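You operate a simulated robot arm through the tools that you are given. There is no shell and no other tool.

You are at the controls of a simulated two-armed robot. One attempt, no reset.

JOB
Set the work rest up to its green mark and bring the wheel shield down.
Fine: main switch off first; free the rest lock and lock it again; switch back on last. Where these are worked on the way, their far stop is far enough and under half their travel is too little: main switch, rest lock.

It is judged by the outcome, as a careful person would: the job done as asked, and still so three seconds after it is handed in. It fails if anything else is knocked over, pushed out of place, dropped, spilled or broken.

ROBOT AND FRAMES
Two 7-joint arms with fingered hands on one trunk that stands fixed in place. Base frame: the origin is at the foot of the trunk, x ahead of it, y to its left, z up; the work surface is at about z = 0.88. Lengths are in m, angles in rad, forces in N, time in s.
The left shoulder is at [0.05, 0.214, 0.869], the right one opposite. With the tool pointing down near the work surface each hand reaches from about 0.34 to 0.88 m from the base axis, measured 20 degrees to its own side. Payload 3 kg a hand.
The tool frame of a hand sits at the grasp point between the pads (the TCP): z along the fingers, y along the line on which they close. The tips reach 0.026 m beyond it. The gripper opens to 0.132 m; its body begins 0.073 m behind the TCP. The gripper is a hand of 3 fingers: y runs from the thumb to the fingers, the wrist lies at [0, 0, -0.229] in the tool frame, and closing takes about 1.5 s.
Orientation is told as [roll, pitch, yaw] about the base's x, y, z axes, in that order, counted from this pose: with the fingers straight down and closing along the base's y, the tool's x points along the base's -x, its y along +y and its z along -z.

CONTROLS
- The arms move only by the tool arm_command. It takes "left_moves", "right_moves" or both (then of equal length, played together; a hand with none holds still); each is a list of rows, each a list of 7 numbers: the finger opening in m, from 0 to 0.132, then the shift along the tool's x, y, z in m, then the turn, a rotation vector about the tool's x, y, z in rad. In form: [[claw, x, y, z, wx, wy, wz], ...]. A call has 1 to 20 rows; each row is the pose to reach, as a shift and turn from the pose commanded when the call began, along the tool's axes at that moment. A row lasts 0.2 s, in which the tool goes at most 0.05 m and 0.15 rad; a call with a longer step from one row to the next is refused whole, and so is a gripper value outside its range. Where a pose cannot be reached the arm comes as near as it can. A force on the tool above 50 N (or 10 N above the force at the start of the call, whichever is more), or a blocked arm, ends the call early, and 0.2 s more pass. The fingers move at their own pace (about 0.072 m/s each) and stop on an object; they squeeze with about 25 N. The grip force told is the motor's: it shows also when the fingers shut on nothing. Time passes only in rows, and 0.2 s behind the last, so rows that repeat a pose let the fingers close. It gives the time, the measured TCP pose, the force on the tool (base axes), the opening and the grip force at its end, in the units of the frame above (readings bear some noise), with the torque about the TCP (base axes, N m) and any sound that the robot's microphone picked up, and new pictures: "show" is both (left out), scene, wrist or none (wrist: the cameras of the hands that moved).
- Cameras (640 x 400 px; columns grow to the right, rows downward): "scene" is now at [0.0372, -0.016, 1.507]; the picture's right is [-0.18, -0.98, 0.00], its down [-0.58, 0.11, -0.81] and it looks along [0.79, -0.14, -0.59] (base axes); focal length 316 px, centre (320, 200). "left" rides on the left gripper at [-0.062, 0.003, -0.092] in its tool frame; the picture's right is [-0.05, -1.00, 0.00], its down [0.83, -0.04, -0.56] and it looks along [0.55, -0.03, 0.83] (tool axes); focal length 230 px, centre (320, 200). "right" rides on the right gripper at [0.062, 0.003, -0.092] in its tool frame; the picture's right is [-0.05, 1.00, 0.00], its down [-0.83, -0.04, -0.56] and it looks along [-0.55, -0.03, 0.83] (tool axes); focal length 230 px, centre (320, 200). There is no depth. A picture from a camera that has moved, and an enlarged one, comes with that camera's place and axes in the base frame and with its lens.
- preshape(shape, hand): the hand has 3 fingers and takes this shape, open, in about a second: jaw (thumb against the fingers, like two jaws); tri (thumb and two fingers); tip (a fingertip pinch); poke (one finger out to press); point (the index stretched); flat (the hand flat); cup (the hand cupped); fist (a fist). The gripper value then closes the fingers along that shape, each until it touches; the sizes above hold for jaw. It gives what a move gives, with no picture.
- head_to(pan, tilt): turns the head with the scene camera to pan (to the left, within 1.501 rad either way) and tilt (down, from -0.506 to 1.204), counted from straight ahead of the robot. It gives what a move gives, and a new picture of the scene camera.
- inspect(camera, box): a new picture of the part [left, top, right, bottom] of that camera's present view, enlarged. The clock stands still meanwhile.
- sign_off(): hands the job in; it is judged then, once.

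Places have to be worked out from the pictures, the camera data and where the tool is seen. Open the grippers and draw the arms clear of the work before you hand the job in, unless the task says otherwise.

The tools are called after "Request:" as name(argument=value, ...) on one line, values as JSON. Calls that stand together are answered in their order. arm_command: Moves the arms, as the interface text tells. Its arguments: {"type":"object","properties":{"left_moves":{"type":"array","items":{"type":"array","items":{"type":"number"}}},"right_moves":{"type":"array","items":{"type":"array","items":{"type":"number"}}},"show":{"type":"string","enum":["both","scene","wrist","none"]}},"required":[]} The other tools are called the same way: preshape (shape, hand) gives the hand a shape; head_to (pan, tilt) turns the head that bears the scene camera; inspect (camera, box) takes an enlarged picture of a part of a camera's view; sign_off () hands the job in.

At the start:

```text
time_s: 0.0
left_position: [0.4238, 0.1108, 1.2285]
left_orientation: [0.0, 0.0, -0.235]
left_contact_force: [-0.2, 0.0, 0.8]
left_moment: [-0.01, 0.01, 0.0]
left_width: 0.132
left_finger_force: 0.0
left_shape: jaw
right_position: [0.4544, -0.2787, 1.2301]
right_orientation: [0.001, -0.001, -0.236]
right_contact_force: [-0.6, -0.5, -0.6]
right_moment: [0.0, 0.0, -0.01]
right_width: 0.132
right_finger_force: 0.1
right_shape: jaw
head pan, tilt (commanded): [-0.18, 0.634]
```

scene: 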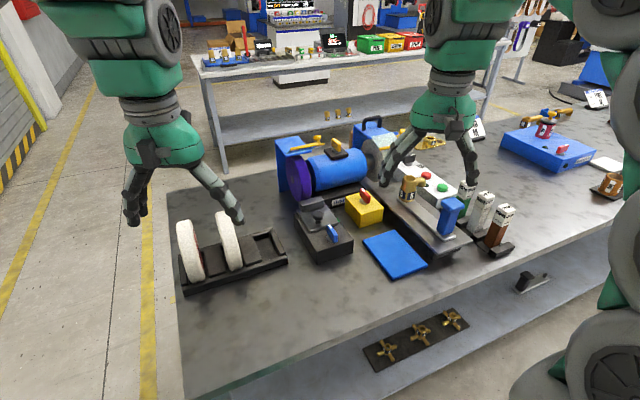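
right: 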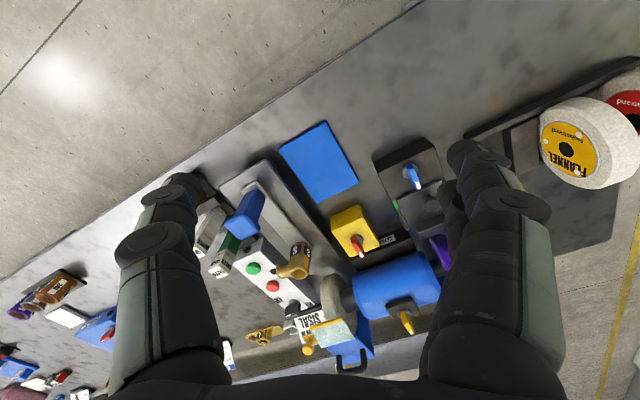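
left: 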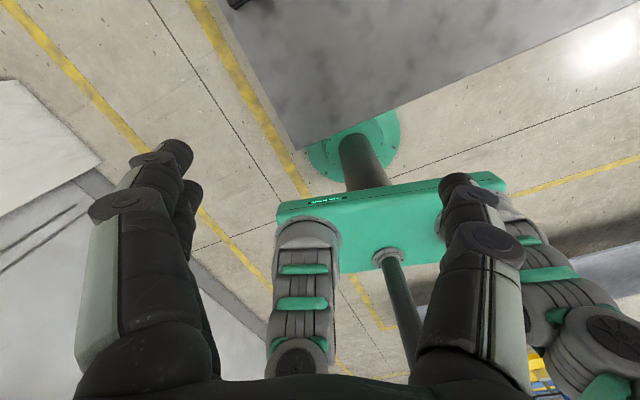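

I see a bench with a blue buffer/grinder, a yellow box with a red switch, a black block with a blue lever, and so on. I enlarge the middle of the scene to tell the parts apart.

Request:
inspect(camera="scene", box=[260, 110, 400, 200])

Request:
inspect(camera="scene", box=[280, 170, 400, 280])

Request:
inspect(camera="scene", box=[360, 130, 530, 270])

Request:
inspect(camera="right", box=[180, 100, 460, 380])

```text
4.44 times, centred on (330, 155) of scene
camera zoom: at [0.0372, -0.016, 1.507], right [-0.18, -0.98, 0.0], down [-0.58, 0.11, -0.81], along [0.79, -0.14, -0.59], focal length 1403 px, centre (276, 400)
```

zoom: 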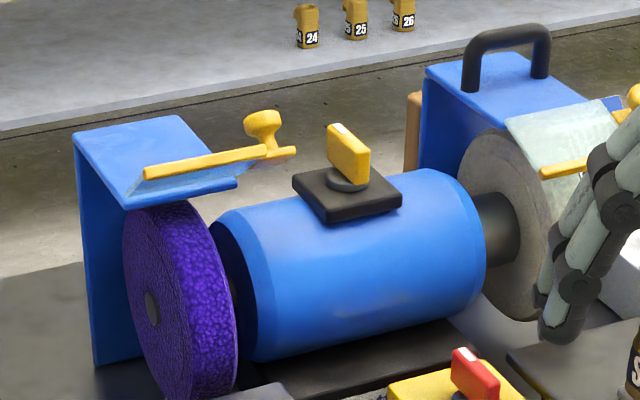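

```text
3.64 times, centred on (340, 225) of scene
camera zoom: at [0.0372, -0.016, 1.507], right [-0.18, -0.98, 0.0], down [-0.58, 0.11, -0.81], along [0.79, -0.14, -0.59], focal length 1148 px, centre (247, 109)
```

zoom: 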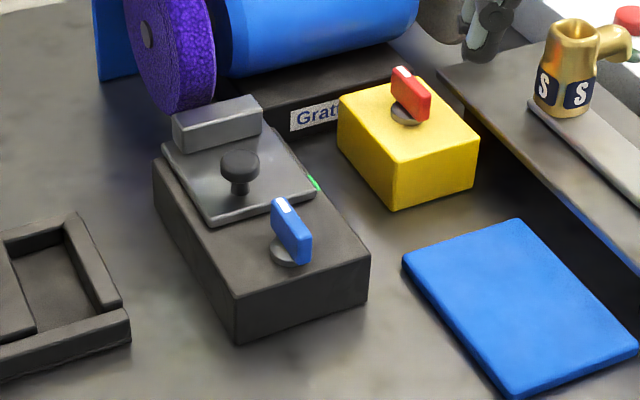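

```text
2.86 times, centred on (445, 200) of scene
camera zoom: at [0.0372, -0.016, 1.507], right [-0.18, -0.98, 0.0], down [-0.58, 0.11, -0.81], along [0.79, -0.14, -0.59], focal length 902 px, centre (-37, 200)
```

zoom: 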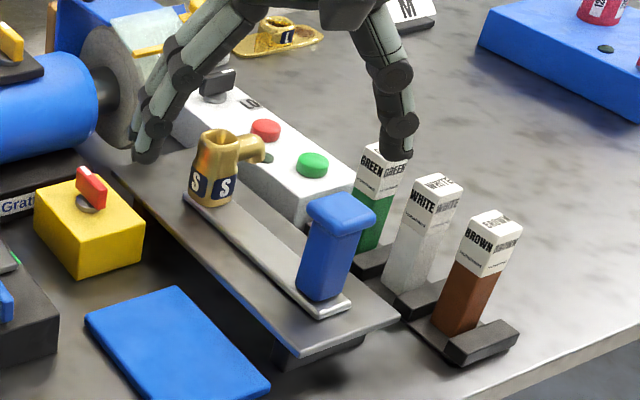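

```text
1.43 times, centred on (320, 240) of right
camera zoom: at [0.3954, -0.2611, 1.3221], right [0.28, 0.96, 0.0], down [0.8, -0.24, 0.56], along [0.53, -0.16, -0.83], focal length 329 px, centre (320, 143)
```

zoom: 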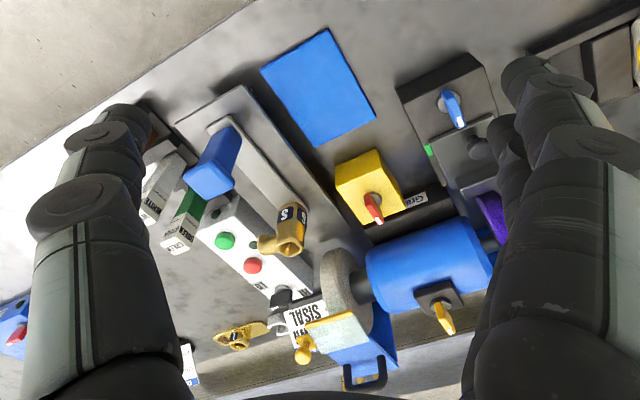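

The work rest seems to be the grey plate on the black block, with a blue lock lever and a green mark. I draw the right hand back and to the side, out of the scene camera's way, to see the shield and the switches.

Request:
arm_command(right_moves=[[0.132, 0.016, -0.045, 0, 0, 0, 0], [0.132, 0.032, -0.09, 0, 0, 0, 0], [0.132, 0.048, -0.135, 0, 0, 0, 0], [0.132, 0.062, -0.18, 0, 0, 0, 0]], left_moves=[[0.132, 0.016, 0.045, 0, 0, 0, 0], [0.132, 0.032, 0.09, 0, 0, 0, 0], [0.132, 0.048, 0.135, 0, 0, 0, 0], [0.132, 0.062, 0.18, 0, 0, 0, 0]], show="both")

```text
time_s: 1.0
left_position: [0.4026, 0.301, 1.2291]
left_orientation: [0.0, -0.001, -0.234]
left_contact_force: [0.2, -0.3, -0.6]
left_moment: [0.02, -0.01, 0.02]
left_width: 0.1321
left_finger_force: 0.1
left_shape: jaw
right_position: [0.3539, -0.4397, 1.2289]
right_orientation: [0.001, 0.001, -0.232]
right_contact_force: [0.5, 0.1, -0.9]
right_moment: [-0.06, -0.03, 0.01]
right_width: 0.1324
right_finger_force: 0.1
right_shape: jaw
head pan, tilt (commanded): [-0.18, 0.634]
camera scene: at [0.0371, -0.016, 1.507], right [-0.18, -0.98, 0.0], down [-0.58, 0.11, -0.81], along [0.79, -0.14, -0.59], focal length 316 px, centre (320, 200)
camera right: at [0.2931, -0.4219, 1.3225], right [0.28, 0.96, 0.0], down [0.8, -0.23, 0.56], along [0.53, -0.16, -0.83], focal length 230 px, centre (320, 200)
camera left: at [0.4644, 0.2911, 1.3221], right [-0.18, -0.98, 0.0], down [-0.82, 0.15, 0.56], along [-0.55, 0.1, -0.83], focal length 230 px, centre (320, 200)
```

scene: 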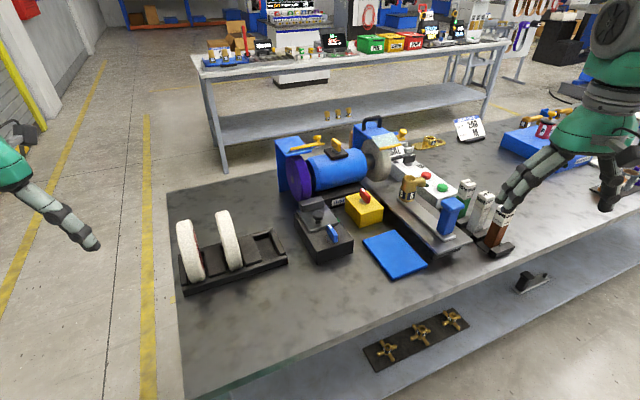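
right: 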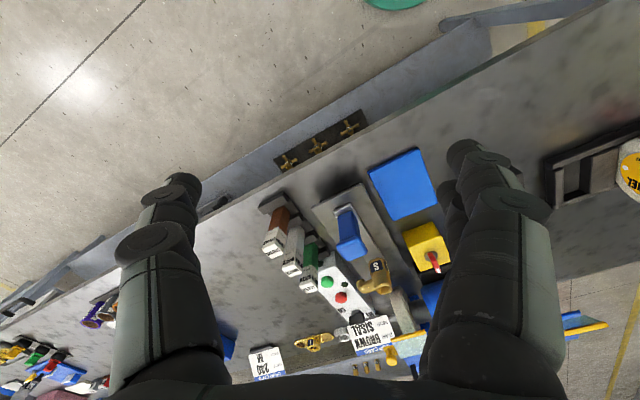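
left: 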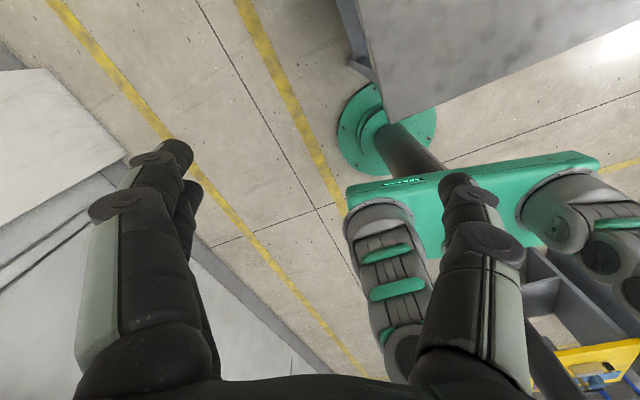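

The view is clear now. I enlarge the grinder, the shield region, the rest and the switches.

Request:
inspect(camera="scene", box=[270, 110, 350, 160])

Request:
inspect(camera="scene", box=[340, 110, 440, 172])

Request:
inspect(camera="scene", box=[285, 190, 365, 270])

Request:
inspect(camera="scene", box=[330, 180, 400, 230])

Request:
inspect(camera="scene", box=[270, 120, 410, 220])

```text
8.00 times, centred on (310, 135) of scene
camera zoom: at [0.0371, -0.016, 1.507], right [-0.18, -0.98, 0.0], down [-0.58, 0.11, -0.81], along [0.79, -0.14, -0.59], focal length 2526 px, centre (400, 720)
```

zoom: 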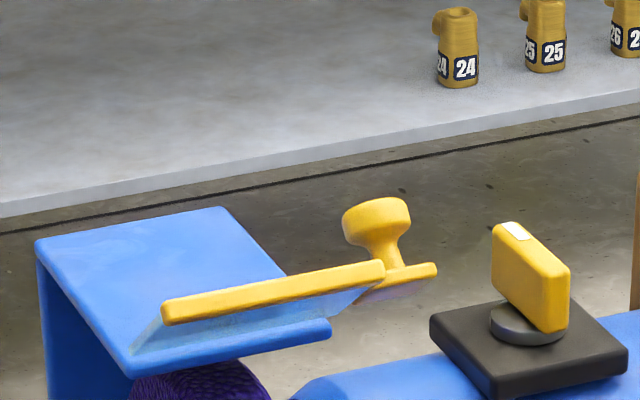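

```text
6.40 times, centred on (390, 141) of scene
camera zoom: at [0.0371, -0.016, 1.507], right [-0.18, -0.98, 0.0], down [-0.58, 0.11, -0.81], along [0.79, -0.14, -0.59], focal length 2021 px, centre (-128, 578)
```

zoom: 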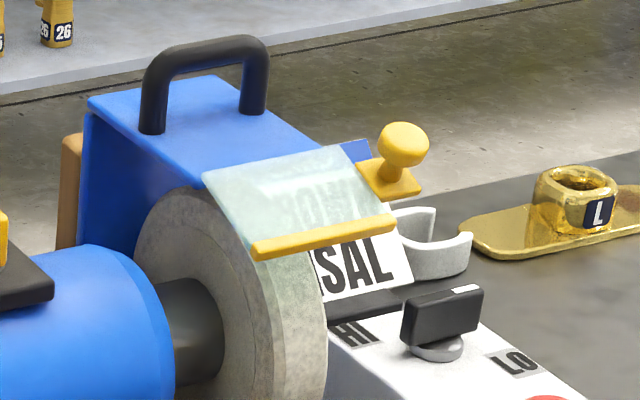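

```text
5.00 times, centred on (325, 230) of scene
camera zoom: at [0.0371, -0.016, 1.507], right [-0.18, -0.98, 0.0], down [-0.58, 0.11, -0.81], along [0.79, -0.14, -0.59], focal length 1579 px, centre (295, 50)
```

zoom: 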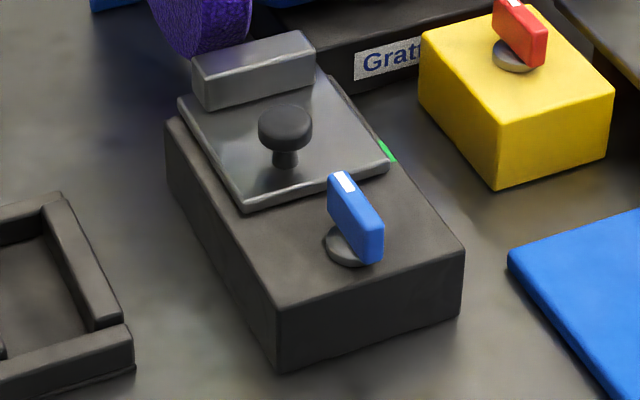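

```text
8.00 times, centred on (365, 205) of scene
camera zoom: at [0.0371, -0.016, 1.507], right [-0.18, -0.98, 0.0], down [-0.58, 0.11, -0.81], along [0.79, -0.14, -0.59], focal length 2526 px, centre (-40, 160)
```

zoom: 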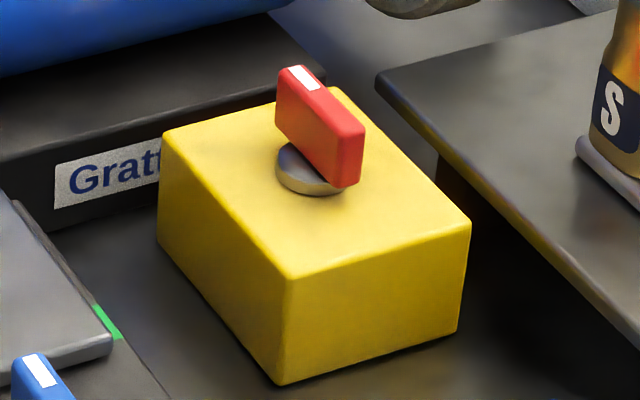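

```text
4.00 times, centred on (340, 170) of scene
camera zoom: at [0.0371, -0.016, 1.507], right [-0.18, -0.98, 0.0], down [-0.58, 0.11, -0.81], along [0.79, -0.14, -0.59], focal length 1263 px, centre (240, 320)
```

zoom: 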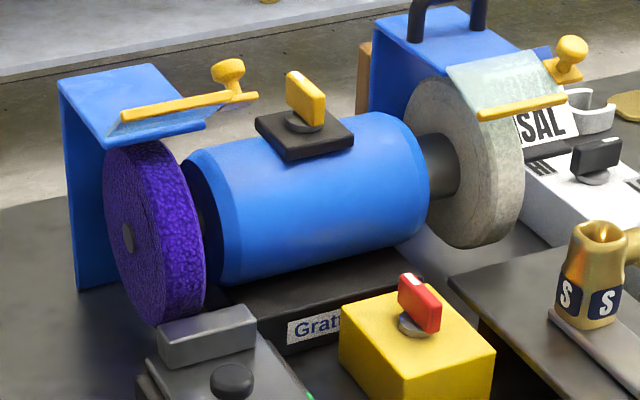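

The purple wheel's shield (yellow bar) appears to stand up from its hood, while the grey wheel's one hangs down already. I bring the right-hand camera over the rest and switch box for a nearer look at marks and labels.

Request:
arm_command(right_moves=[[0.132, -0.017, 0.04, 0, 0, 0, 0], [0.132, -0.034, 0.08, 0, 0, 0, 0], [0.132, -0.051, 0.12, 0, 0, 0, 0], [0.132, -0.068, 0.16, 0, 0, 0, 0], [0.132, -0.085, 0.2, 0, 0, 0, 0], [0.132, -0.1, 0.24, 0, 0, 0, 0], [0.132, -0.115, 0.274, 0, 0, 0, 0]], show="wrist")

```text
time_s: 2.6
left_position: [0.4032, 0.3005, 1.2294]
left_orientation: [0.0, 0.0, -0.237]
left_contact_force: [-1.0, 0.6, -0.3]
left_moment: [-0.03, -0.04, 0.0]
left_width: 0.1319
left_finger_force: 0.1
left_shape: jaw
right_position: [0.5291, -0.1977, 1.2295]
right_orientation: [0.001, -0.001, -0.237]
right_contact_force: [0.0, -1.4, 0.1]
right_moment: [-0.06, 0.01, 0.02]
right_width: 0.1318
right_finger_force: 0.1
right_shape: jaw
head pan, tilt (commanded): [-0.18, 0.634]
camera right: at [0.4696, -0.1812, 1.3227], right [0.28, 0.96, 0.0], down [0.8, -0.24, 0.56], along [0.53, -0.16, -0.83], focal length 230 px, centre (320, 200)
```

right: 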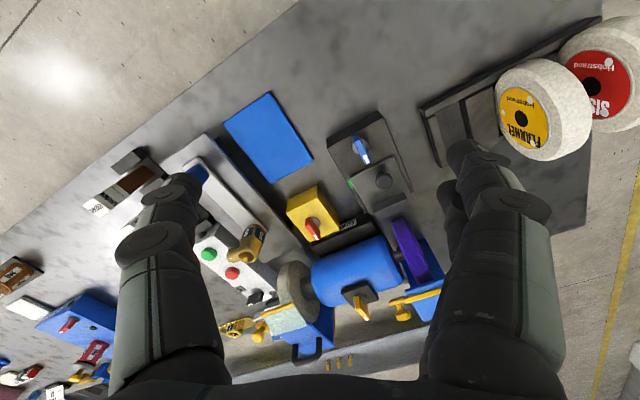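

Request:
inspect(camera="right", box=[310, 95, 430, 215])

Request:
inspect(camera="right", box=[230, 170, 450, 370])

Request:
inspect(camera="right", box=[330, 210, 450, 330])

```text
3.33 times, centred on (370, 155) of right
camera zoom: at [0.4696, -0.1812, 1.3227], right [0.28, 0.96, 0.0], down [0.8, -0.24, 0.56], along [0.53, -0.16, -0.83], focal length 767 px, centre (153, 350)
```

zoom: 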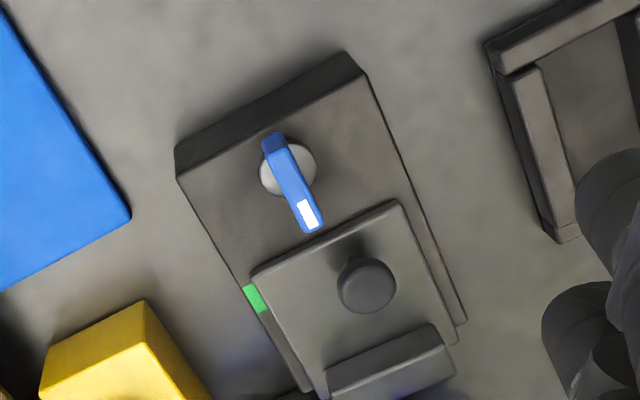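

```text
2.00 times, centred on (340, 270) of right
camera zoom: at [0.4696, -0.1812, 1.3227], right [0.28, 0.96, 0.0], down [0.8, -0.24, 0.56], along [0.53, -0.16, -0.83], focal length 460 px, centre (280, 60)
```

zoom: 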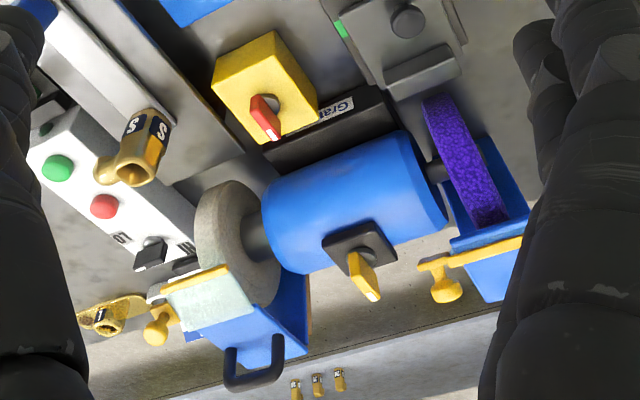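

```text
3.33 times, centred on (390, 270) of right
camera zoom: at [0.4696, -0.1812, 1.3227], right [0.28, 0.96, 0.0], down [0.8, -0.24, 0.56], along [0.53, -0.16, -0.83], focal length 767 px, centre (87, -33)
```

zoom: 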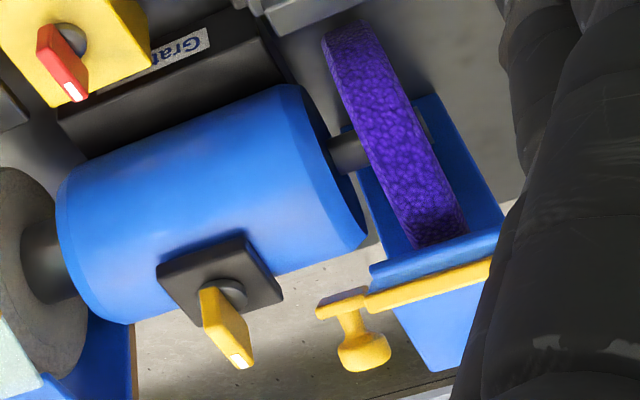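

The rest plate's near edge lies just short of the green mark, and the purple wheel's shield seems tilted up about 45° (bar near [0.826,-0.15,1.11], hinge near [0.873,-0.14,1.066]). I pitch the right hand forward and lower it a little to see the shields more from the front.

Request:
arm_command(right_moves=[[0.132, 0.01, 0, 0.025, 0, -0.15, 0], [0.132, 0.02, 0, 0.05, 0, -0.3, 0], [0.132, 0.03, 0, 0.075, 0, -0.45, 0], [0.132, 0.03, 0, 0.09, 0, -0.6, 0]], show="wrist")

```text
time_s: 3.6
left_position: [0.4046, 0.3019, 1.2301]
left_orientation: [-0.001, 0.0, -0.236]
left_contact_force: [0.4, 0.4, 0.2]
left_moment: [-0.01, 0.0, -0.02]
left_width: 0.1316
left_finger_force: 0.0
left_shape: jaw
right_position: [0.4993, -0.1919, 1.1395]
right_orientation: [0.001, -0.602, -0.236]
right_contact_force: [-0.4, -0.4, -0.7]
right_moment: [0.01, -0.02, -0.02]
right_width: 0.1317
right_finger_force: 0.2
right_shape: jaw
head pan, tilt (commanded): [-0.18, 0.634]
camera right: at [0.3997, -0.1652, 1.1813], right [0.27, 0.96, 0.03], down [0.35, -0.13, 0.93], along [0.9, -0.24, -0.37], focal length 230 px, centre (320, 200)
```

right: 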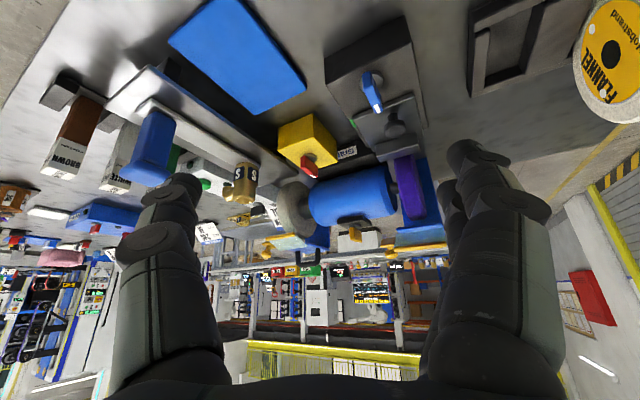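

Request:
inspect(camera="right", box=[250, 130, 460, 270])

Request:
inspect(camera="right", box=[310, 30, 440, 150])

Request:
inspect(camera="right", box=[370, 190, 460, 260])

Request:
inspect(camera="right", box=[230, 190, 350, 270])

```text
2.86 times, centred on (355, 200) of right
camera zoom: at [0.3997, -0.1652, 1.1813], right [0.27, 0.96, 0.03], down [0.35, -0.13, 0.93], along [0.9, -0.24, -0.37], focal length 657 px, centre (220, 200)
```

zoom: 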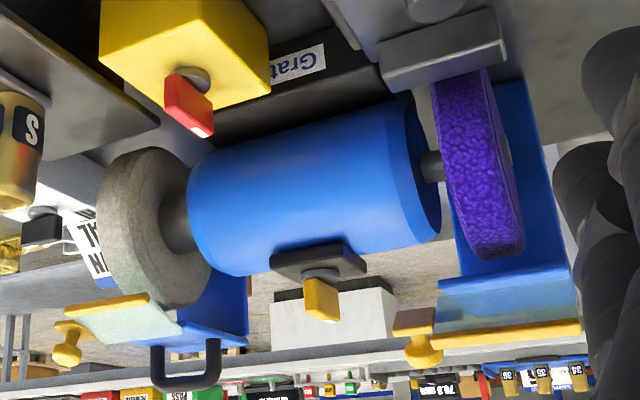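

```text
3.33 times, centred on (375, 90) of right
camera zoom: at [0.3997, -0.1652, 1.1813], right [0.27, 0.96, 0.03], down [0.35, -0.13, 0.93], along [0.9, -0.24, -0.37], focal length 767 px, centre (137, 567)
```

zoom: 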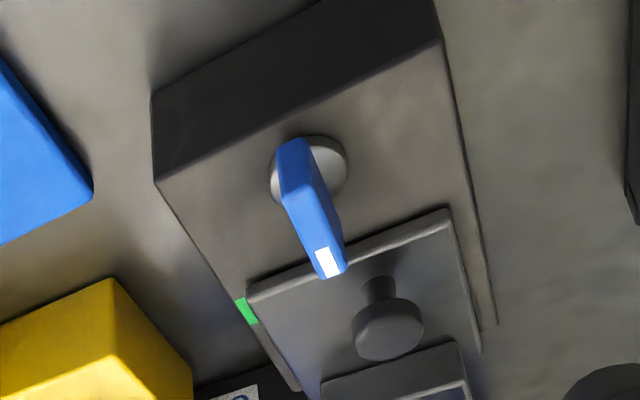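

```text
5.71 times, centred on (415, 225) of right
camera zoom: at [0.3997, -0.1652, 1.1813], right [0.27, 0.96, 0.03], down [0.35, -0.13, 0.93], along [0.9, -0.24, -0.37], focal length 1315 px, centre (-223, 57)
```

zoom: 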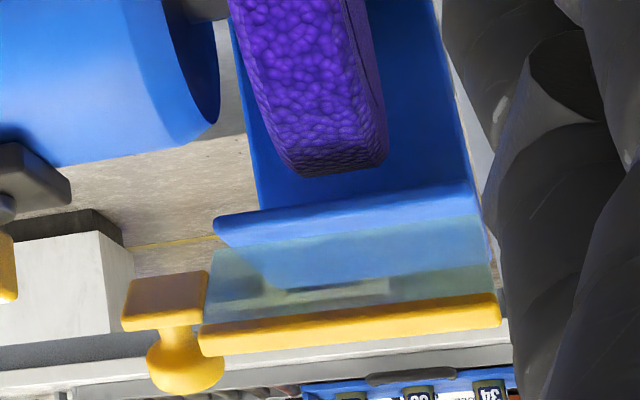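

```text
5.00 times, centred on (290, 230) of right
camera zoom: at [0.3997, -0.1652, 1.1813], right [0.27, 0.96, 0.03], down [0.35, -0.13, 0.93], along [0.9, -0.24, -0.37], focal length 1150 px, centre (470, 50)
```

zoom: 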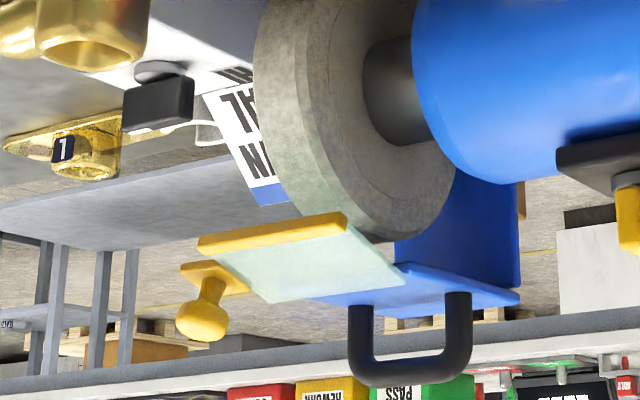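

The purple wheel's shield is the raised one (about 50° up from its hinge near [0.85,-0.14,1.08]); the grey wheel's is already lowered. Red main switch lever is centred near [0.762,-0.28,0.96], so I bring the right hand back upright and towards it.

Request:
arm_command(right_moves=[[0.132, -0.021, -0.0085, 0.024, 0, 0.12, 0], [0.132, -0.042, -0.017, 0.048, 0, 0.24, 0], [0.132, -0.063, -0.0257, 0.072, 0, 0.36, 0], [0.132, -0.084, -0.034, 0.097, 0, 0.48, 0], [0.132, -0.1054, -0.0428, 0.121, 0, 0.602, 0]], show="wrist")

```text
time_s: 4.8
left_position: [0.4033, 0.3018, 1.2306]
left_orientation: [0.0, 0.001, -0.236]
left_contact_force: [0.8, 0.0, 0.5]
left_moment: [0.01, 0.02, -0.01]
left_width: 0.1318
left_finger_force: 0.1
left_shape: jaw
right_position: [0.6383, -0.2693, 1.099]
right_orientation: [0.001, 0.002, -0.236]
right_contact_force: [-0.2, 0.1, 0.3]
right_moment: [-0.03, 0.03, 0.02]
right_width: 0.1322
right_finger_force: 0.1
right_shape: jaw
head pan, tilt (commanded): [-0.18, 0.634]
camera right: at [0.5809, -0.2528, 1.1922], right [0.28, 0.96, 0.0], down [0.8, -0.24, 0.55], along [0.53, -0.16, -0.83], focal length 230 px, centre (320, 200)
```

right: 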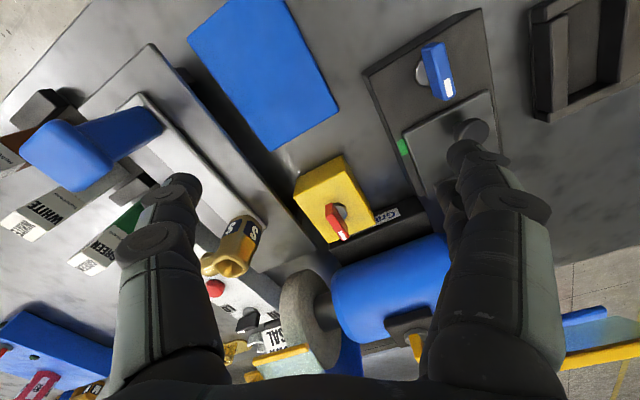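

Request:
inspect(camera="right", box=[280, 140, 420, 260])

Request:
inspect(camera="right", box=[350, 10, 510, 190])

```text
3.33 times, centred on (350, 200) of right
camera zoom: at [0.5809, -0.2528, 1.1922], right [0.28, 0.96, 0.0], down [0.8, -0.24, 0.55], along [0.53, -0.16, -0.83], focal length 767 px, centre (220, 200)
```

zoom: 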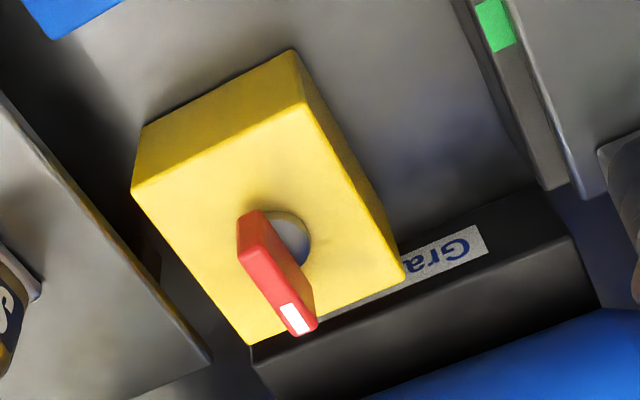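

```text
2.22 times, centred on (430, 100) of right
camera zoom: at [0.5809, -0.2528, 1.1922], right [0.28, 0.96, 0.0], down [0.8, -0.24, 0.55], along [0.53, -0.16, -0.83], focal length 511 px, centre (76, 422)
```

zoom: 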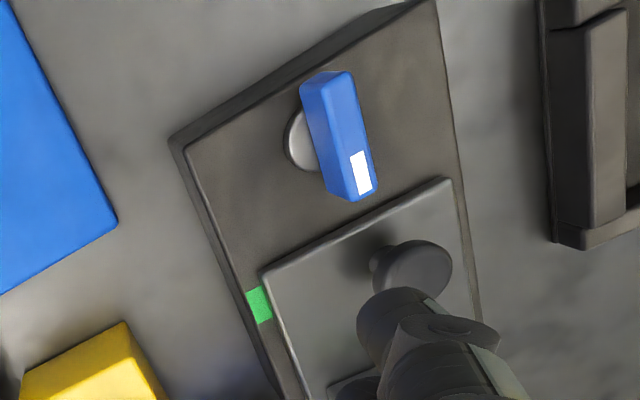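

The red lever is centred near [0.764,-0.284,0.965], lying along yaw ≈ +0.2. I move over it, turning the hand so the fingers straddle it, with the opening narrowed.

Request:
arm_command(right_moves=[[0.11, -0.03, 0.004, 0.005, 0, 0, -0.1165], [0.09, -0.06, 0.008, 0.01, 0, 0, -0.233], [0.08, -0.095, 0.012, 0.02, 0, 0, -0.35], [0.07, -0.1258, 0.0159, 0.035, 0, 0, -0.45], [0.07, -0.1258, 0.0159, 0.059, 0, 0, -0.45]], show="both")

```text
time_s: 6.0
left_position: [0.4044, 0.3004, 1.2295]
left_orientation: [-0.001, 0.001, -0.234]
left_contact_force: [-0.3, -0.3, -0.5]
left_moment: [-0.02, 0.02, 0.02]
left_width: 0.132
left_finger_force: 0.0
left_shape: jaw
right_position: [0.7649, -0.2838, 1.0401]
right_orientation: [0.0, 0.003, 0.216]
right_contact_force: [-0.3, 0.0, 0.6]
right_moment: [-0.03, 0.03, -0.02]
right_width: 0.0704
right_finger_force: 0.0
right_shape: jaw
head pan, tilt (commanded): [-0.18, 0.634]
camera scene: at [0.0372, -0.016, 1.507], right [-0.18, -0.98, 0.0], down [-0.58, 0.11, -0.81], along [0.79, -0.14, -0.59], focal length 316 px, centre (320, 200)
camera right: at [0.7045, -0.2939, 1.1325], right [-0.16, 0.99, 0.0], down [0.82, 0.14, 0.55], along [0.54, 0.09, -0.83], focal length 230 px, centre (320, 200)
```

scene: 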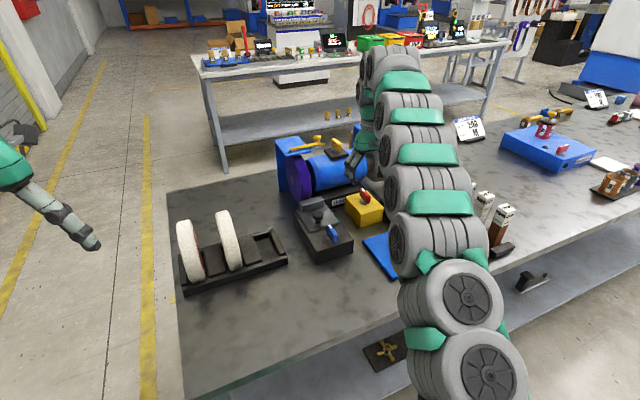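
right: 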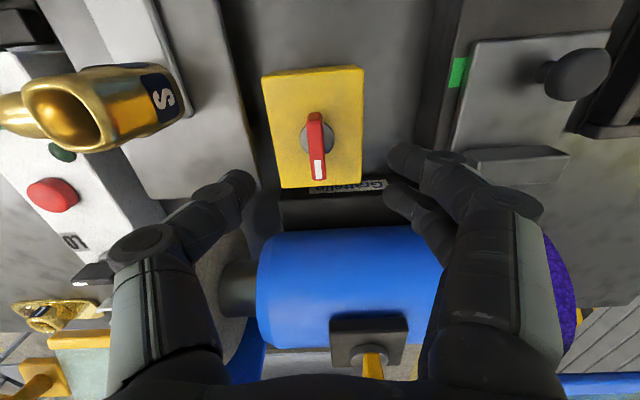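

The lever's centre is at about [0.766,-0.286], top z≈0.971, yaw ≈0.25; box top z≈0.93. I lower the hand straddling the lever to TCP z≈0.972.

Request:
arm_command(right_moves=[[0.07, -0.0006, -0.0022, 0.022, 0, 0, -0.034], [0.07, -0.0006, -0.0022, 0.044, 0, 0, -0.034], [0.07, -0.0006, -0.0022, 0.067, 0, 0, -0.034]], show="wrist")

```text
time_s: 6.8
left_position: [0.4039, 0.3006, 1.2292]
left_orientation: [-0.001, -0.001, -0.236]
left_contact_force: [-0.5, 0.3, -0.1]
left_moment: [0.02, 0.0, 0.02]
left_width: 0.1318
left_finger_force: 0.0
left_shape: jaw
right_position: [0.7665, -0.2874, 0.9716]
right_orientation: [0.0, 0.001, 0.251]
right_contact_force: [-0.6, -0.3, 0.7]
right_moment: [0.03, -0.03, 0.0]
right_width: 0.0704
right_finger_force: 0.0
right_shape: jaw
head pan, tilt (commanded): [-0.18, 0.634]
camera right: at [0.7063, -0.2984, 1.0651], right [-0.2, 0.98, 0.0], down [0.82, 0.16, 0.55], along [0.54, 0.11, -0.83], focal length 230 px, centre (320, 200)
```

right: 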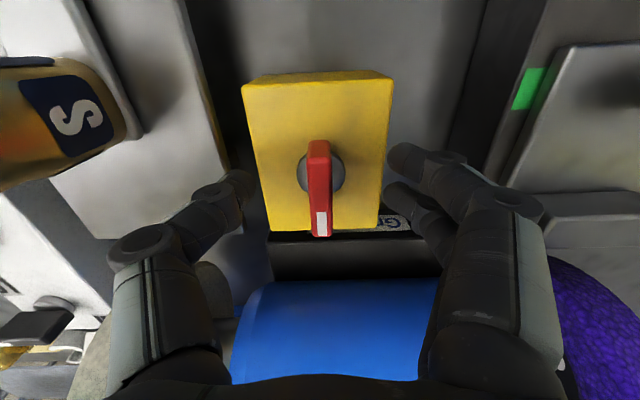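

The lever is centred between the fingers. I close on it.

Request:
arm_command(right_moves=[[0.0, 0, 0, 0, 0, 0, 0], [0.0, 0, 0, 0, 0, 0, 0], [0.0, 0, 0, 0, 0, 0, 0], [0.0, 0, 0, 0, 0, 0, 0], [0.0, 0, 0, 0, 0, 0, 0]], show="wrist")

```text
time_s: 8.0
left_position: [0.4032, 0.301, 1.2302]
left_orientation: [0.001, 0.0, -0.236]
left_contact_force: [1.2, 0.2, -0.2]
left_moment: [0.01, -0.01, 0.01]
left_width: 0.1319
left_finger_force: 0.1
left_shape: jaw
right_position: [0.7666, -0.2872, 0.9714]
right_orientation: [0.002, 0.002, 0.249]
right_contact_force: [0.9, 1.2, -5.0]
right_moment: [0.01, -0.04, 0.03]
right_width: 0.0069
right_finger_force: 25.1
right_shape: jaw
head pan, tilt (commanded): [-0.18, 0.634]
camera right: at [0.7062, -0.2984, 1.0649], right [-0.2, 0.98, 0.0], down [0.82, 0.16, 0.55], along [0.54, 0.11, -0.83], focal length 230 px, centre (320, 200)
```

right: 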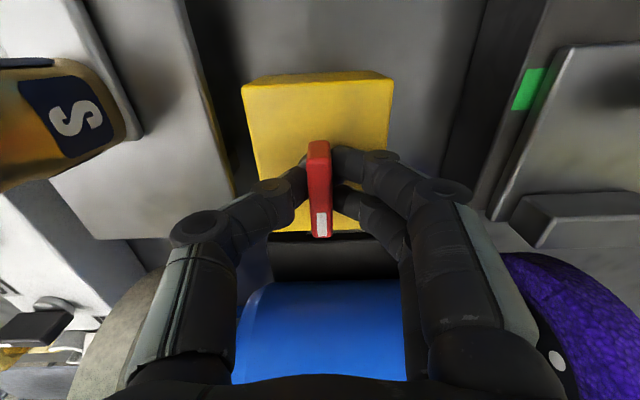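

Gripped firmly. I try turning it clockwise (seen from above) a little, watching the torque to find the free direction.

Request:
arm_command(right_moves=[[0.0, 0, 0, 0, 0, 0, 0.1], [0.0, 0, 0, 0, 0, 0, 0.2], [0.0, 0, 0, 0, 0, 0, 0.3]], show="wrist")

```text
time_s: 8.8
left_position: [0.403, 0.2995, 1.2302]
left_orientation: [0.0, -0.001, -0.235]
left_contact_force: [0.1, 0.1, 0.4]
left_moment: [0.02, -0.02, 0.03]
left_width: 0.132
left_finger_force: 0.0
left_shape: jaw
right_position: [0.7666, -0.2849, 0.9735]
right_orientation: [0.0, 0.003, -0.053]
right_contact_force: [-3.0, 5.2, -6.7]
right_moment: [0.13, 0.01, 0.12]
right_width: 0.0067
right_finger_force: 24.7
right_shape: jaw
head pan, tilt (commanded): [-0.18, 0.634]
camera right: at [0.7053, -0.2795, 1.0652], right [0.1, 0.99, 0.0], down [0.83, -0.09, 0.55], along [0.55, -0.06, -0.83], focal length 230 px, centre (320, 200)
```

right: 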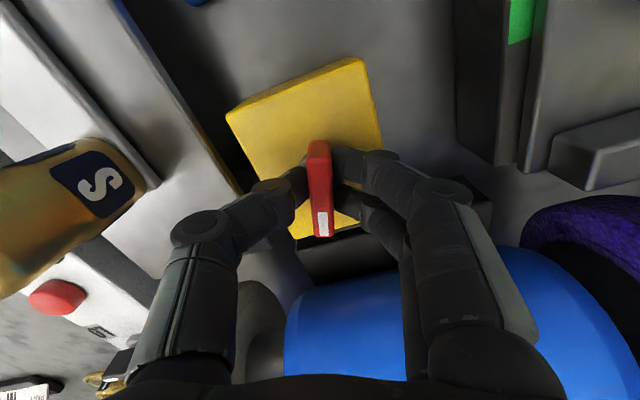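

It turns freely clockwise. I keep turning the same way.

Request:
arm_command(right_moves=[[0.0, 0, 0, 0, 0, 0, 0.1], [0.0, 0, 0, 0, 0, 0, 0.2], [0.0, 0, 0, 0, 0, 0, 0.3], [0.0, 0, 0, 0, 0, 0, 0.4], [0.0, 0, 0, 0, 0, 0, 0.5], [0.0, 0, 0, 0, 0, 0, 0.6]], show="wrist")

```text
time_s: 10.2
left_position: [0.4034, 0.301, 1.2292]
left_orientation: [0.0, -0.001, -0.233]
left_contact_force: [0.7, 0.4, 1.1]
left_moment: [0.01, 0.03, 0.01]
left_width: 0.1319
left_finger_force: 0.0
left_shape: jaw
right_position: [0.7666, -0.285, 0.9716]
right_orientation: [-0.001, 0.004, -0.649]
right_contact_force: [-7.2, 16.2, -12.4]
right_moment: [0.32, 0.1, 0.06]
right_width: 0.0061
right_finger_force: 24.9
right_shape: jaw
head pan, tilt (commanded): [-0.18, 0.634]
camera right: at [0.72, -0.245, 1.0656], right [0.65, 0.76, 0.0], down [0.64, -0.54, 0.55], along [0.42, -0.36, -0.83], focal length 230 px, centre (320, 200)
```

right: 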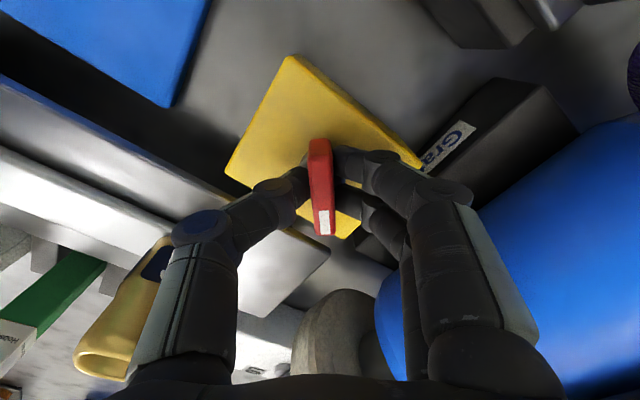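

The lever follows; a small side force shows my turning centre is a few mm off. I shift slightly along that force and turn further.

Request:
arm_command(right_moves=[[0.0, 0.004, 0.002, 0, 0, 0, 0.05], [0.0, 0.004, 0.002, 0, 0, 0, 0.15], [0.0, 0.004, 0.002, 0, 0, 0, 0.25], [0.0, 0.004, 0.002, 0, 0, 0, 0.35], [0.0, 0.004, 0.002, 0, 0, 0, 0.45]], show="wrist")

```text
time_s: 11.4
left_position: [0.4048, 0.3008, 1.2298]
left_orientation: [0.001, 0.0, -0.236]
left_contact_force: [0.9, 0.3, 0.4]
left_moment: [0.0, 0.0, 0.03]
left_width: 0.1318
left_finger_force: 0.1
left_shape: jaw
right_position: [0.7662, -0.2826, 0.9722]
right_orientation: [-0.002, -0.001, -1.103]
right_contact_force: [15.7, -4.8, -11.2]
right_moment: [-0.05, -0.35, 0.07]
right_width: 0.0057
right_finger_force: 24.8
right_shape: jaw
head pan, tilt (commanded): [-0.18, 0.634]
camera right: at [0.7406, -0.2264, 1.0657], right [0.91, 0.4, 0.0], down [0.34, -0.76, 0.55], along [0.22, -0.51, -0.83], focal length 230 px, centre (320, 200)
```

right: 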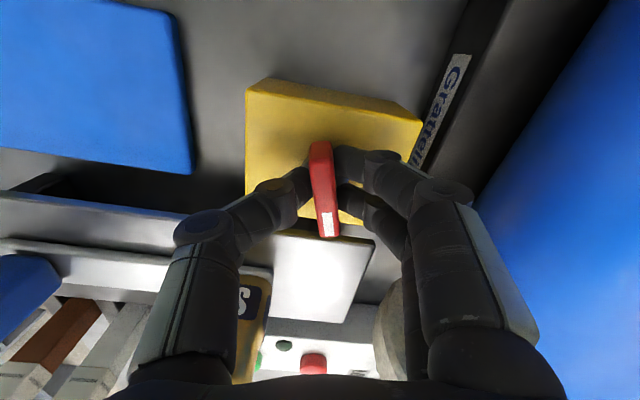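

Lever has turned about 70–75°. I shift slightly with the force and continue to find the stop.

Request:
arm_command(right_moves=[[0.0, -0.0022, 0.0025, 0, 0, 0, 0.05], [0.0, -0.0022, 0.0025, 0, 0, 0, 0.13], [0.0, -0.0022, 0.0025, 0, 0, 0, 0.21], [0.0, -0.0022, 0.0025, 0, 0, 0, 0.29]], show="wrist")

```text
time_s: 12.4
left_position: [0.4034, 0.3018, 1.2292]
left_orientation: [0.0, 0.001, -0.234]
left_contact_force: [-0.4, -0.1, -0.2]
left_moment: [0.03, 0.0, 0.01]
left_width: 0.1319
left_finger_force: 0.1
left_shape: jaw
right_position: [0.7676, -0.2826, 0.9733]
right_orientation: [-0.002, 0.0, -1.391]
right_contact_force: [-2.8, 4.2, -4.4]
right_moment: [0.08, 0.02, 0.09]
right_width: 0.0059
right_finger_force: 24.7
right_shape: jaw
head pan, tilt (commanded): [-0.18, 0.634]
camera right: at [0.7606, -0.2211, 1.0654], right [0.99, 0.13, 0.0], down [0.11, -0.83, 0.55], along [0.07, -0.55, -0.83], focal length 230 px, centre (320, 200)
```

right: 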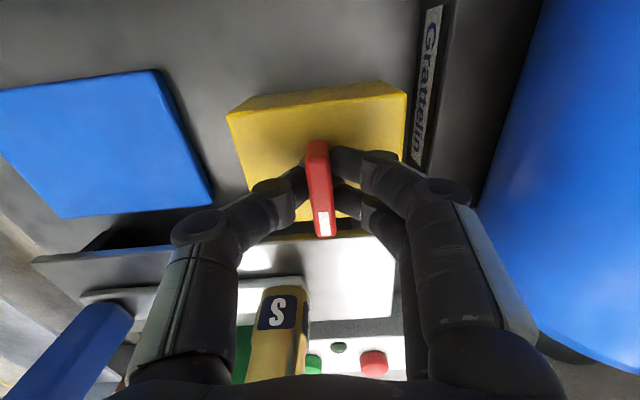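

Request:
arm_command(right_moves=[[0.0, 0, 0, 0, 0, 0, 0.08], [0.0, 0, 0, 0, 0, 0, 0.16], [0.0, 0, 0, 0, 0, 0, 0.24], [0.0, 0, 0, 0, 0, 0, 0.32]], show="wrist")

```text
time_s: 13.4
left_position: [0.4037, 0.3012, 1.2289]
left_orientation: [-0.001, -0.001, -0.235]
left_contact_force: [-0.8, 0.8, -0.6]
left_moment: [0.01, 0.01, -0.01]
left_width: 0.132
left_finger_force: 0.1
left_shape: jaw
right_position: [0.7685, -0.2825, 0.9727]
right_orientation: [-0.001, -0.001, -1.712]
right_contact_force: [-0.1, 8.1, -4.3]
right_moment: [0.09, -0.09, 0.73]
right_width: 0.0063
right_finger_force: 25.1
right_shape: jaw
head pan, tilt (commanded): [-0.18, 0.634]
camera right: at [0.7803, -0.2218, 1.0657], right [0.98, -0.19, 0.0], down [-0.16, -0.82, 0.55], along [-0.11, -0.54, -0.83], focal length 230 px, centre (320, 200)
```

right: 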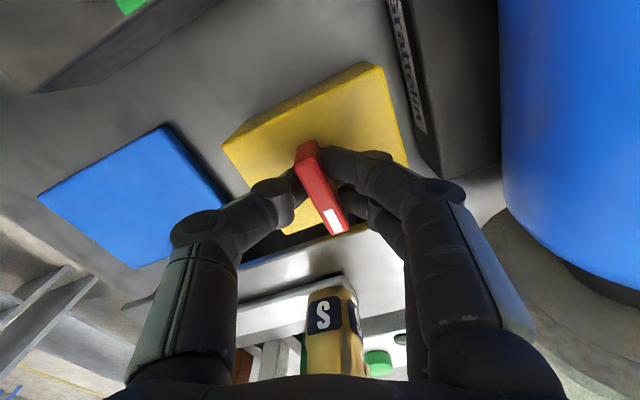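

A torque of 0.73 N m and the lever lagging the hand show the far stop is reached after about 90°. I open the fingers and lift straight up.

Request:
arm_command(right_moves=[[0.03, 0, 0, 0, 0, 0, 0], [0.06, 0, 0, 0, 0, 0, 0], [0.08, 0, 0, 0, 0, 0, 0], [0.08, 0, 0, 0, 0, 0, 0], [0.08, 0, 0, -0.03, 0, 0, 0], [0.08, 0, 0, -0.06, 0, 0, 0], [0.08, 0, 0, -0.085, 0, 0, 0]], show="both")

```text
time_s: 15.0
left_position: [0.4041, 0.3007, 1.2296]
left_orientation: [0.001, 0.0, -0.236]
left_contact_force: [-0.5, -0.1, -0.4]
left_moment: [0.0, 0.02, 0.01]
left_width: 0.1319
left_finger_force: 0.0
left_shape: jaw
right_position: [0.7682, -0.2817, 1.0575]
right_orientation: [-0.002, 0.0, -1.712]
right_contact_force: [0.3, 0.3, 0.0]
right_moment: [0.0, -0.01, 0.03]
right_width: 0.0796
right_finger_force: 0.1
right_shape: jaw
head pan, tilt (commanded): [-0.18, 0.634]
camera scene: at [0.0372, -0.016, 1.507], right [-0.18, -0.98, 0.0], down [-0.58, 0.11, -0.81], along [0.79, -0.14, -0.59], focal length 316 px, centre (320, 200)
camera right: at [0.78, -0.2222, 1.1509], right [0.98, -0.19, 0.0], down [-0.16, -0.82, 0.56], along [-0.11, -0.54, -0.83], focal length 230 px, centre (320, 200)
```

scene: 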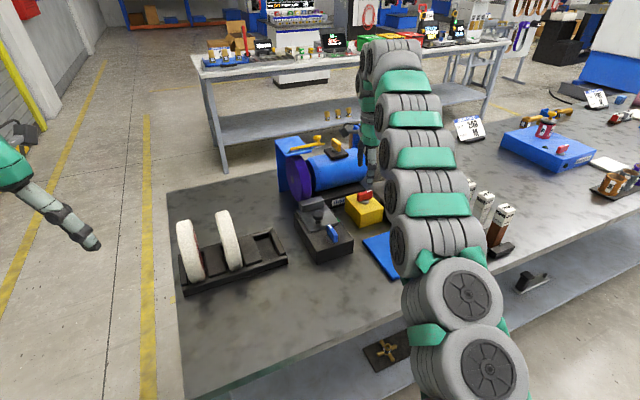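
right: 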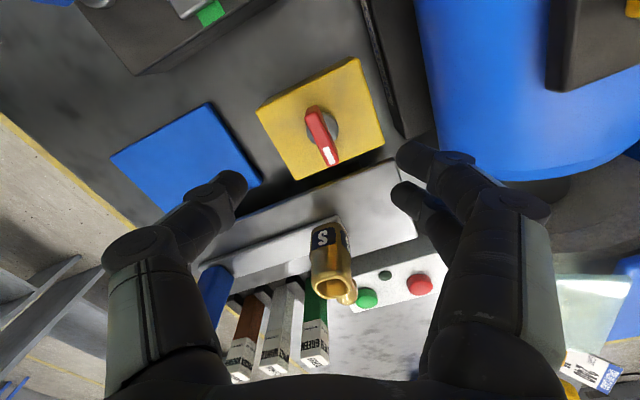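

The red lever now lies crosswise: main switch off. Next I move over the blue rest lock (near [0.615,-0.157]) while turning the hand back to yaw ≈0.23.

Request:
arm_command(right_moves=[[0.08, 0.007, -0.012, -0.015, 0, 0, -0.14], [0.08, 0.014, -0.024, -0.015, 0, 0, -0.28], [0.08, 0.021, -0.036, -0.015, 0, 0, -0.42], [0.08, 0.028, -0.048, -0.015, 0, 0, -0.56], [0.08, 0.035, -0.06, -0.015, 0, 0, -0.7], [0.08, 0.042, -0.072, -0.015, 0, 0, -0.84], [0.08, 0.049, -0.084, -0.015, 0, 0, -0.98], [0.08, 0.057, -0.096, -0.015, 0, 0, -1.12], [0.08, 0.065, -0.108, -0.015, 0, 0, -1.26], [0.08, 0.073, -0.12, -0.015, 0, 0, -1.4], [0.08, 0.081, -0.133, -0.015, 0, 0, -1.54], [0.08, 0.089, -0.146, -0.015, 0, 0, -1.68], [0.08, 0.096, -0.158, -0.015, 0, 0, -1.82], [0.08, 0.102, -0.169, -0.015, 0, 0, -1.94]], show="both")

```text
time_s: 18.0
left_position: [0.4032, 0.3014, 1.2297]
left_orientation: [-0.001, 0.0, -0.235]
left_contact_force: [-0.9, 0.9, -0.1]
left_moment: [-0.03, 0.05, 0.01]
left_width: 0.132
left_finger_force: 0.1
left_shape: jaw
right_position: [0.6159, -0.1587, 1.0724]
right_orientation: [0.0, 0.002, 0.23]
right_contact_force: [0.7, 0.2, -0.2]
right_moment: [0.03, -0.02, 0.0]
right_width: 0.0797
right_finger_force: 0.1
right_shape: jaw
head pan, tilt (commanded): [-0.18, 0.634]
camera scene: at [0.0371, -0.016, 1.507], right [-0.18, -0.98, 0.0], down [-0.58, 0.11, -0.81], along [0.79, -0.14, -0.59], focal length 316 px, centre (320, 200)
camera right: at [0.5549, -0.1694, 1.1655], right [-0.18, 0.98, 0.0], down [0.82, 0.15, 0.55], along [0.55, 0.1, -0.83], focal length 230 px, centre (320, 200)
```

scene: 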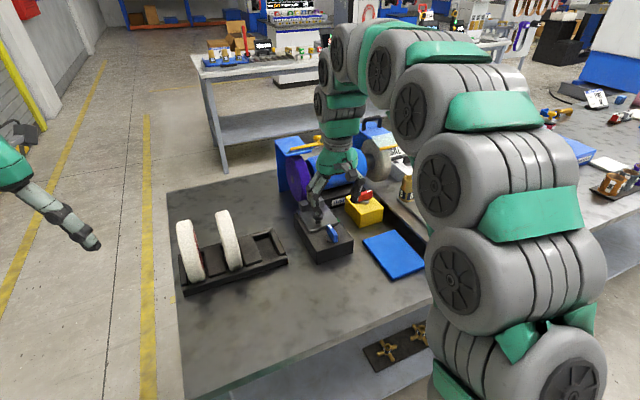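
right: 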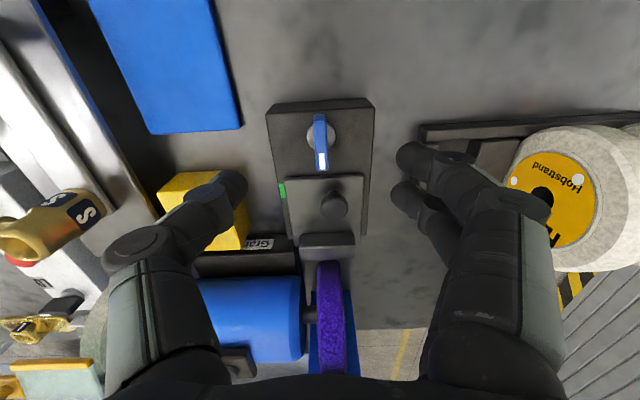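

Request:
inspect(camera="right", box=[255, 90, 385, 200])

Request:
inspect(camera="right", box=[260, 160, 380, 280])

Request:
inspect(camera="scene", box=[285, 190, 365, 270])

```text
3.64 times, centred on (320, 145) of right
camera zoom: at [0.5549, -0.1694, 1.1655], right [-0.18, 0.98, 0.0], down [0.82, 0.15, 0.55], along [0.55, 0.1, -0.83], focal length 837 px, centre (320, 400)
```

zoom: 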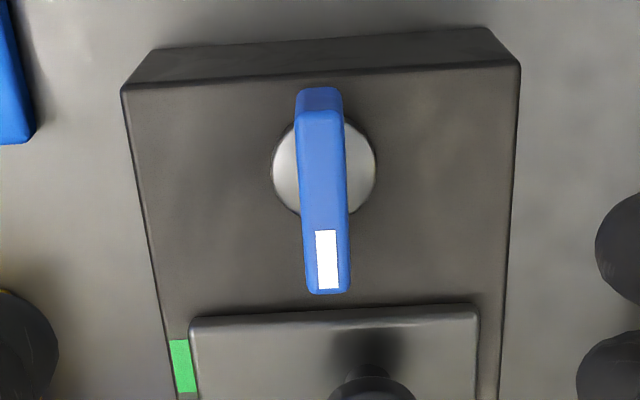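

```text
3.33 times, centred on (320, 220) of right
camera zoom: at [0.5549, -0.1694, 1.1655], right [-0.18, 0.98, 0.0], down [0.82, 0.15, 0.55], along [0.55, 0.1, -0.83], focal length 767 px, centre (320, 133)
```

zoom: 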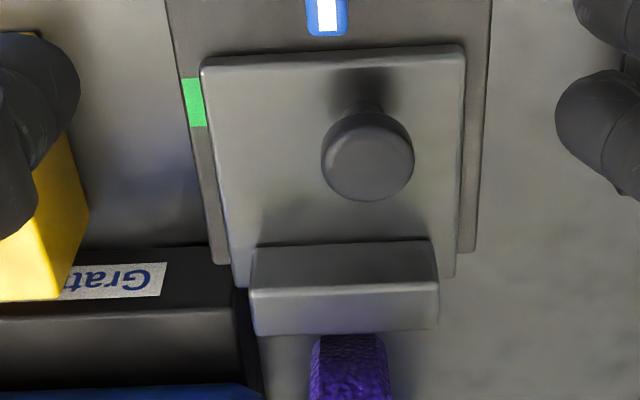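

```text
5.00 times, centred on (325, 230) of scene
camera zoom: at [0.0371, -0.016, 1.507], right [-0.18, -0.98, 0.0], down [-0.58, 0.11, -0.81], along [0.79, -0.14, -0.59], focal length 1579 px, centre (295, 50)
```

zoom: 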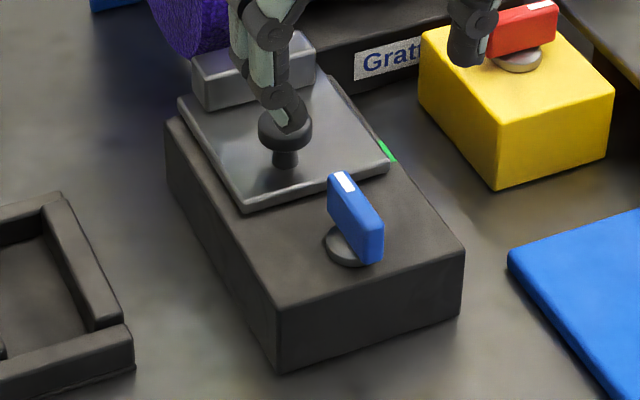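

The blue lock lever's pivot works out at [0.628,-0.155], top z≈0.97, yaw ≈0.24. I lower over it with the fingers straddling it and close.

Request:
arm_command(right_moves=[[0.07, -0.0126, 0.0008, 0.02, 0, 0, -0.01], [0.06, -0.0126, 0.0008, 0.045, 0, 0, -0.01], [0.06, -0.0126, 0.0008, 0.07, 0, 0, -0.01], [0.06, -0.0126, 0.0008, 0.0934, 0, 0, -0.01], [0.0, -0.0126, 0.0008, 0.0934, 0, 0, -0.01], [0.0, -0.0126, 0.0008, 0.0934, 0, 0, -0.01], [0.0, -0.0126, 0.0008, 0.0934, 0, 0, -0.01], [0.0, -0.0126, 0.0008, 0.0934, 0, 0, -0.01]], show="wrist")

```text
time_s: 19.8
left_position: [0.4033, 0.3013, 1.229]
left_orientation: [0.001, 0.001, -0.237]
left_contact_force: [-0.3, 0.4, 0.3]
left_moment: [0.01, -0.02, 0.0]
left_width: 0.1322
left_finger_force: 0.0
left_shape: jaw
right_position: [0.627, -0.1541, 0.9783]
right_orientation: [0.001, 0.003, 0.24]
right_contact_force: [-0.4, -0.9, -4.0]
right_moment: [0.01, 0.0, -0.01]
right_width: 0.007
right_finger_force: 25.1
right_shape: jaw
head pan, tilt (commanded): [-0.18, 0.634]
camera right: at [0.5662, -0.1656, 1.0712], right [-0.19, 0.98, 0.0], down [0.82, 0.15, 0.55], along [0.54, 0.1, -0.83], focal length 230 px, centre (320, 200)
```

right: 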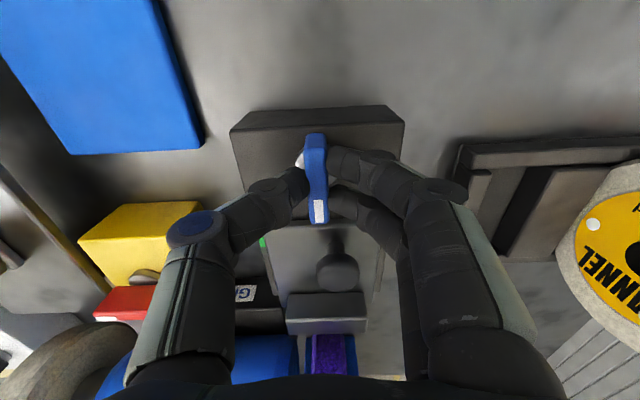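

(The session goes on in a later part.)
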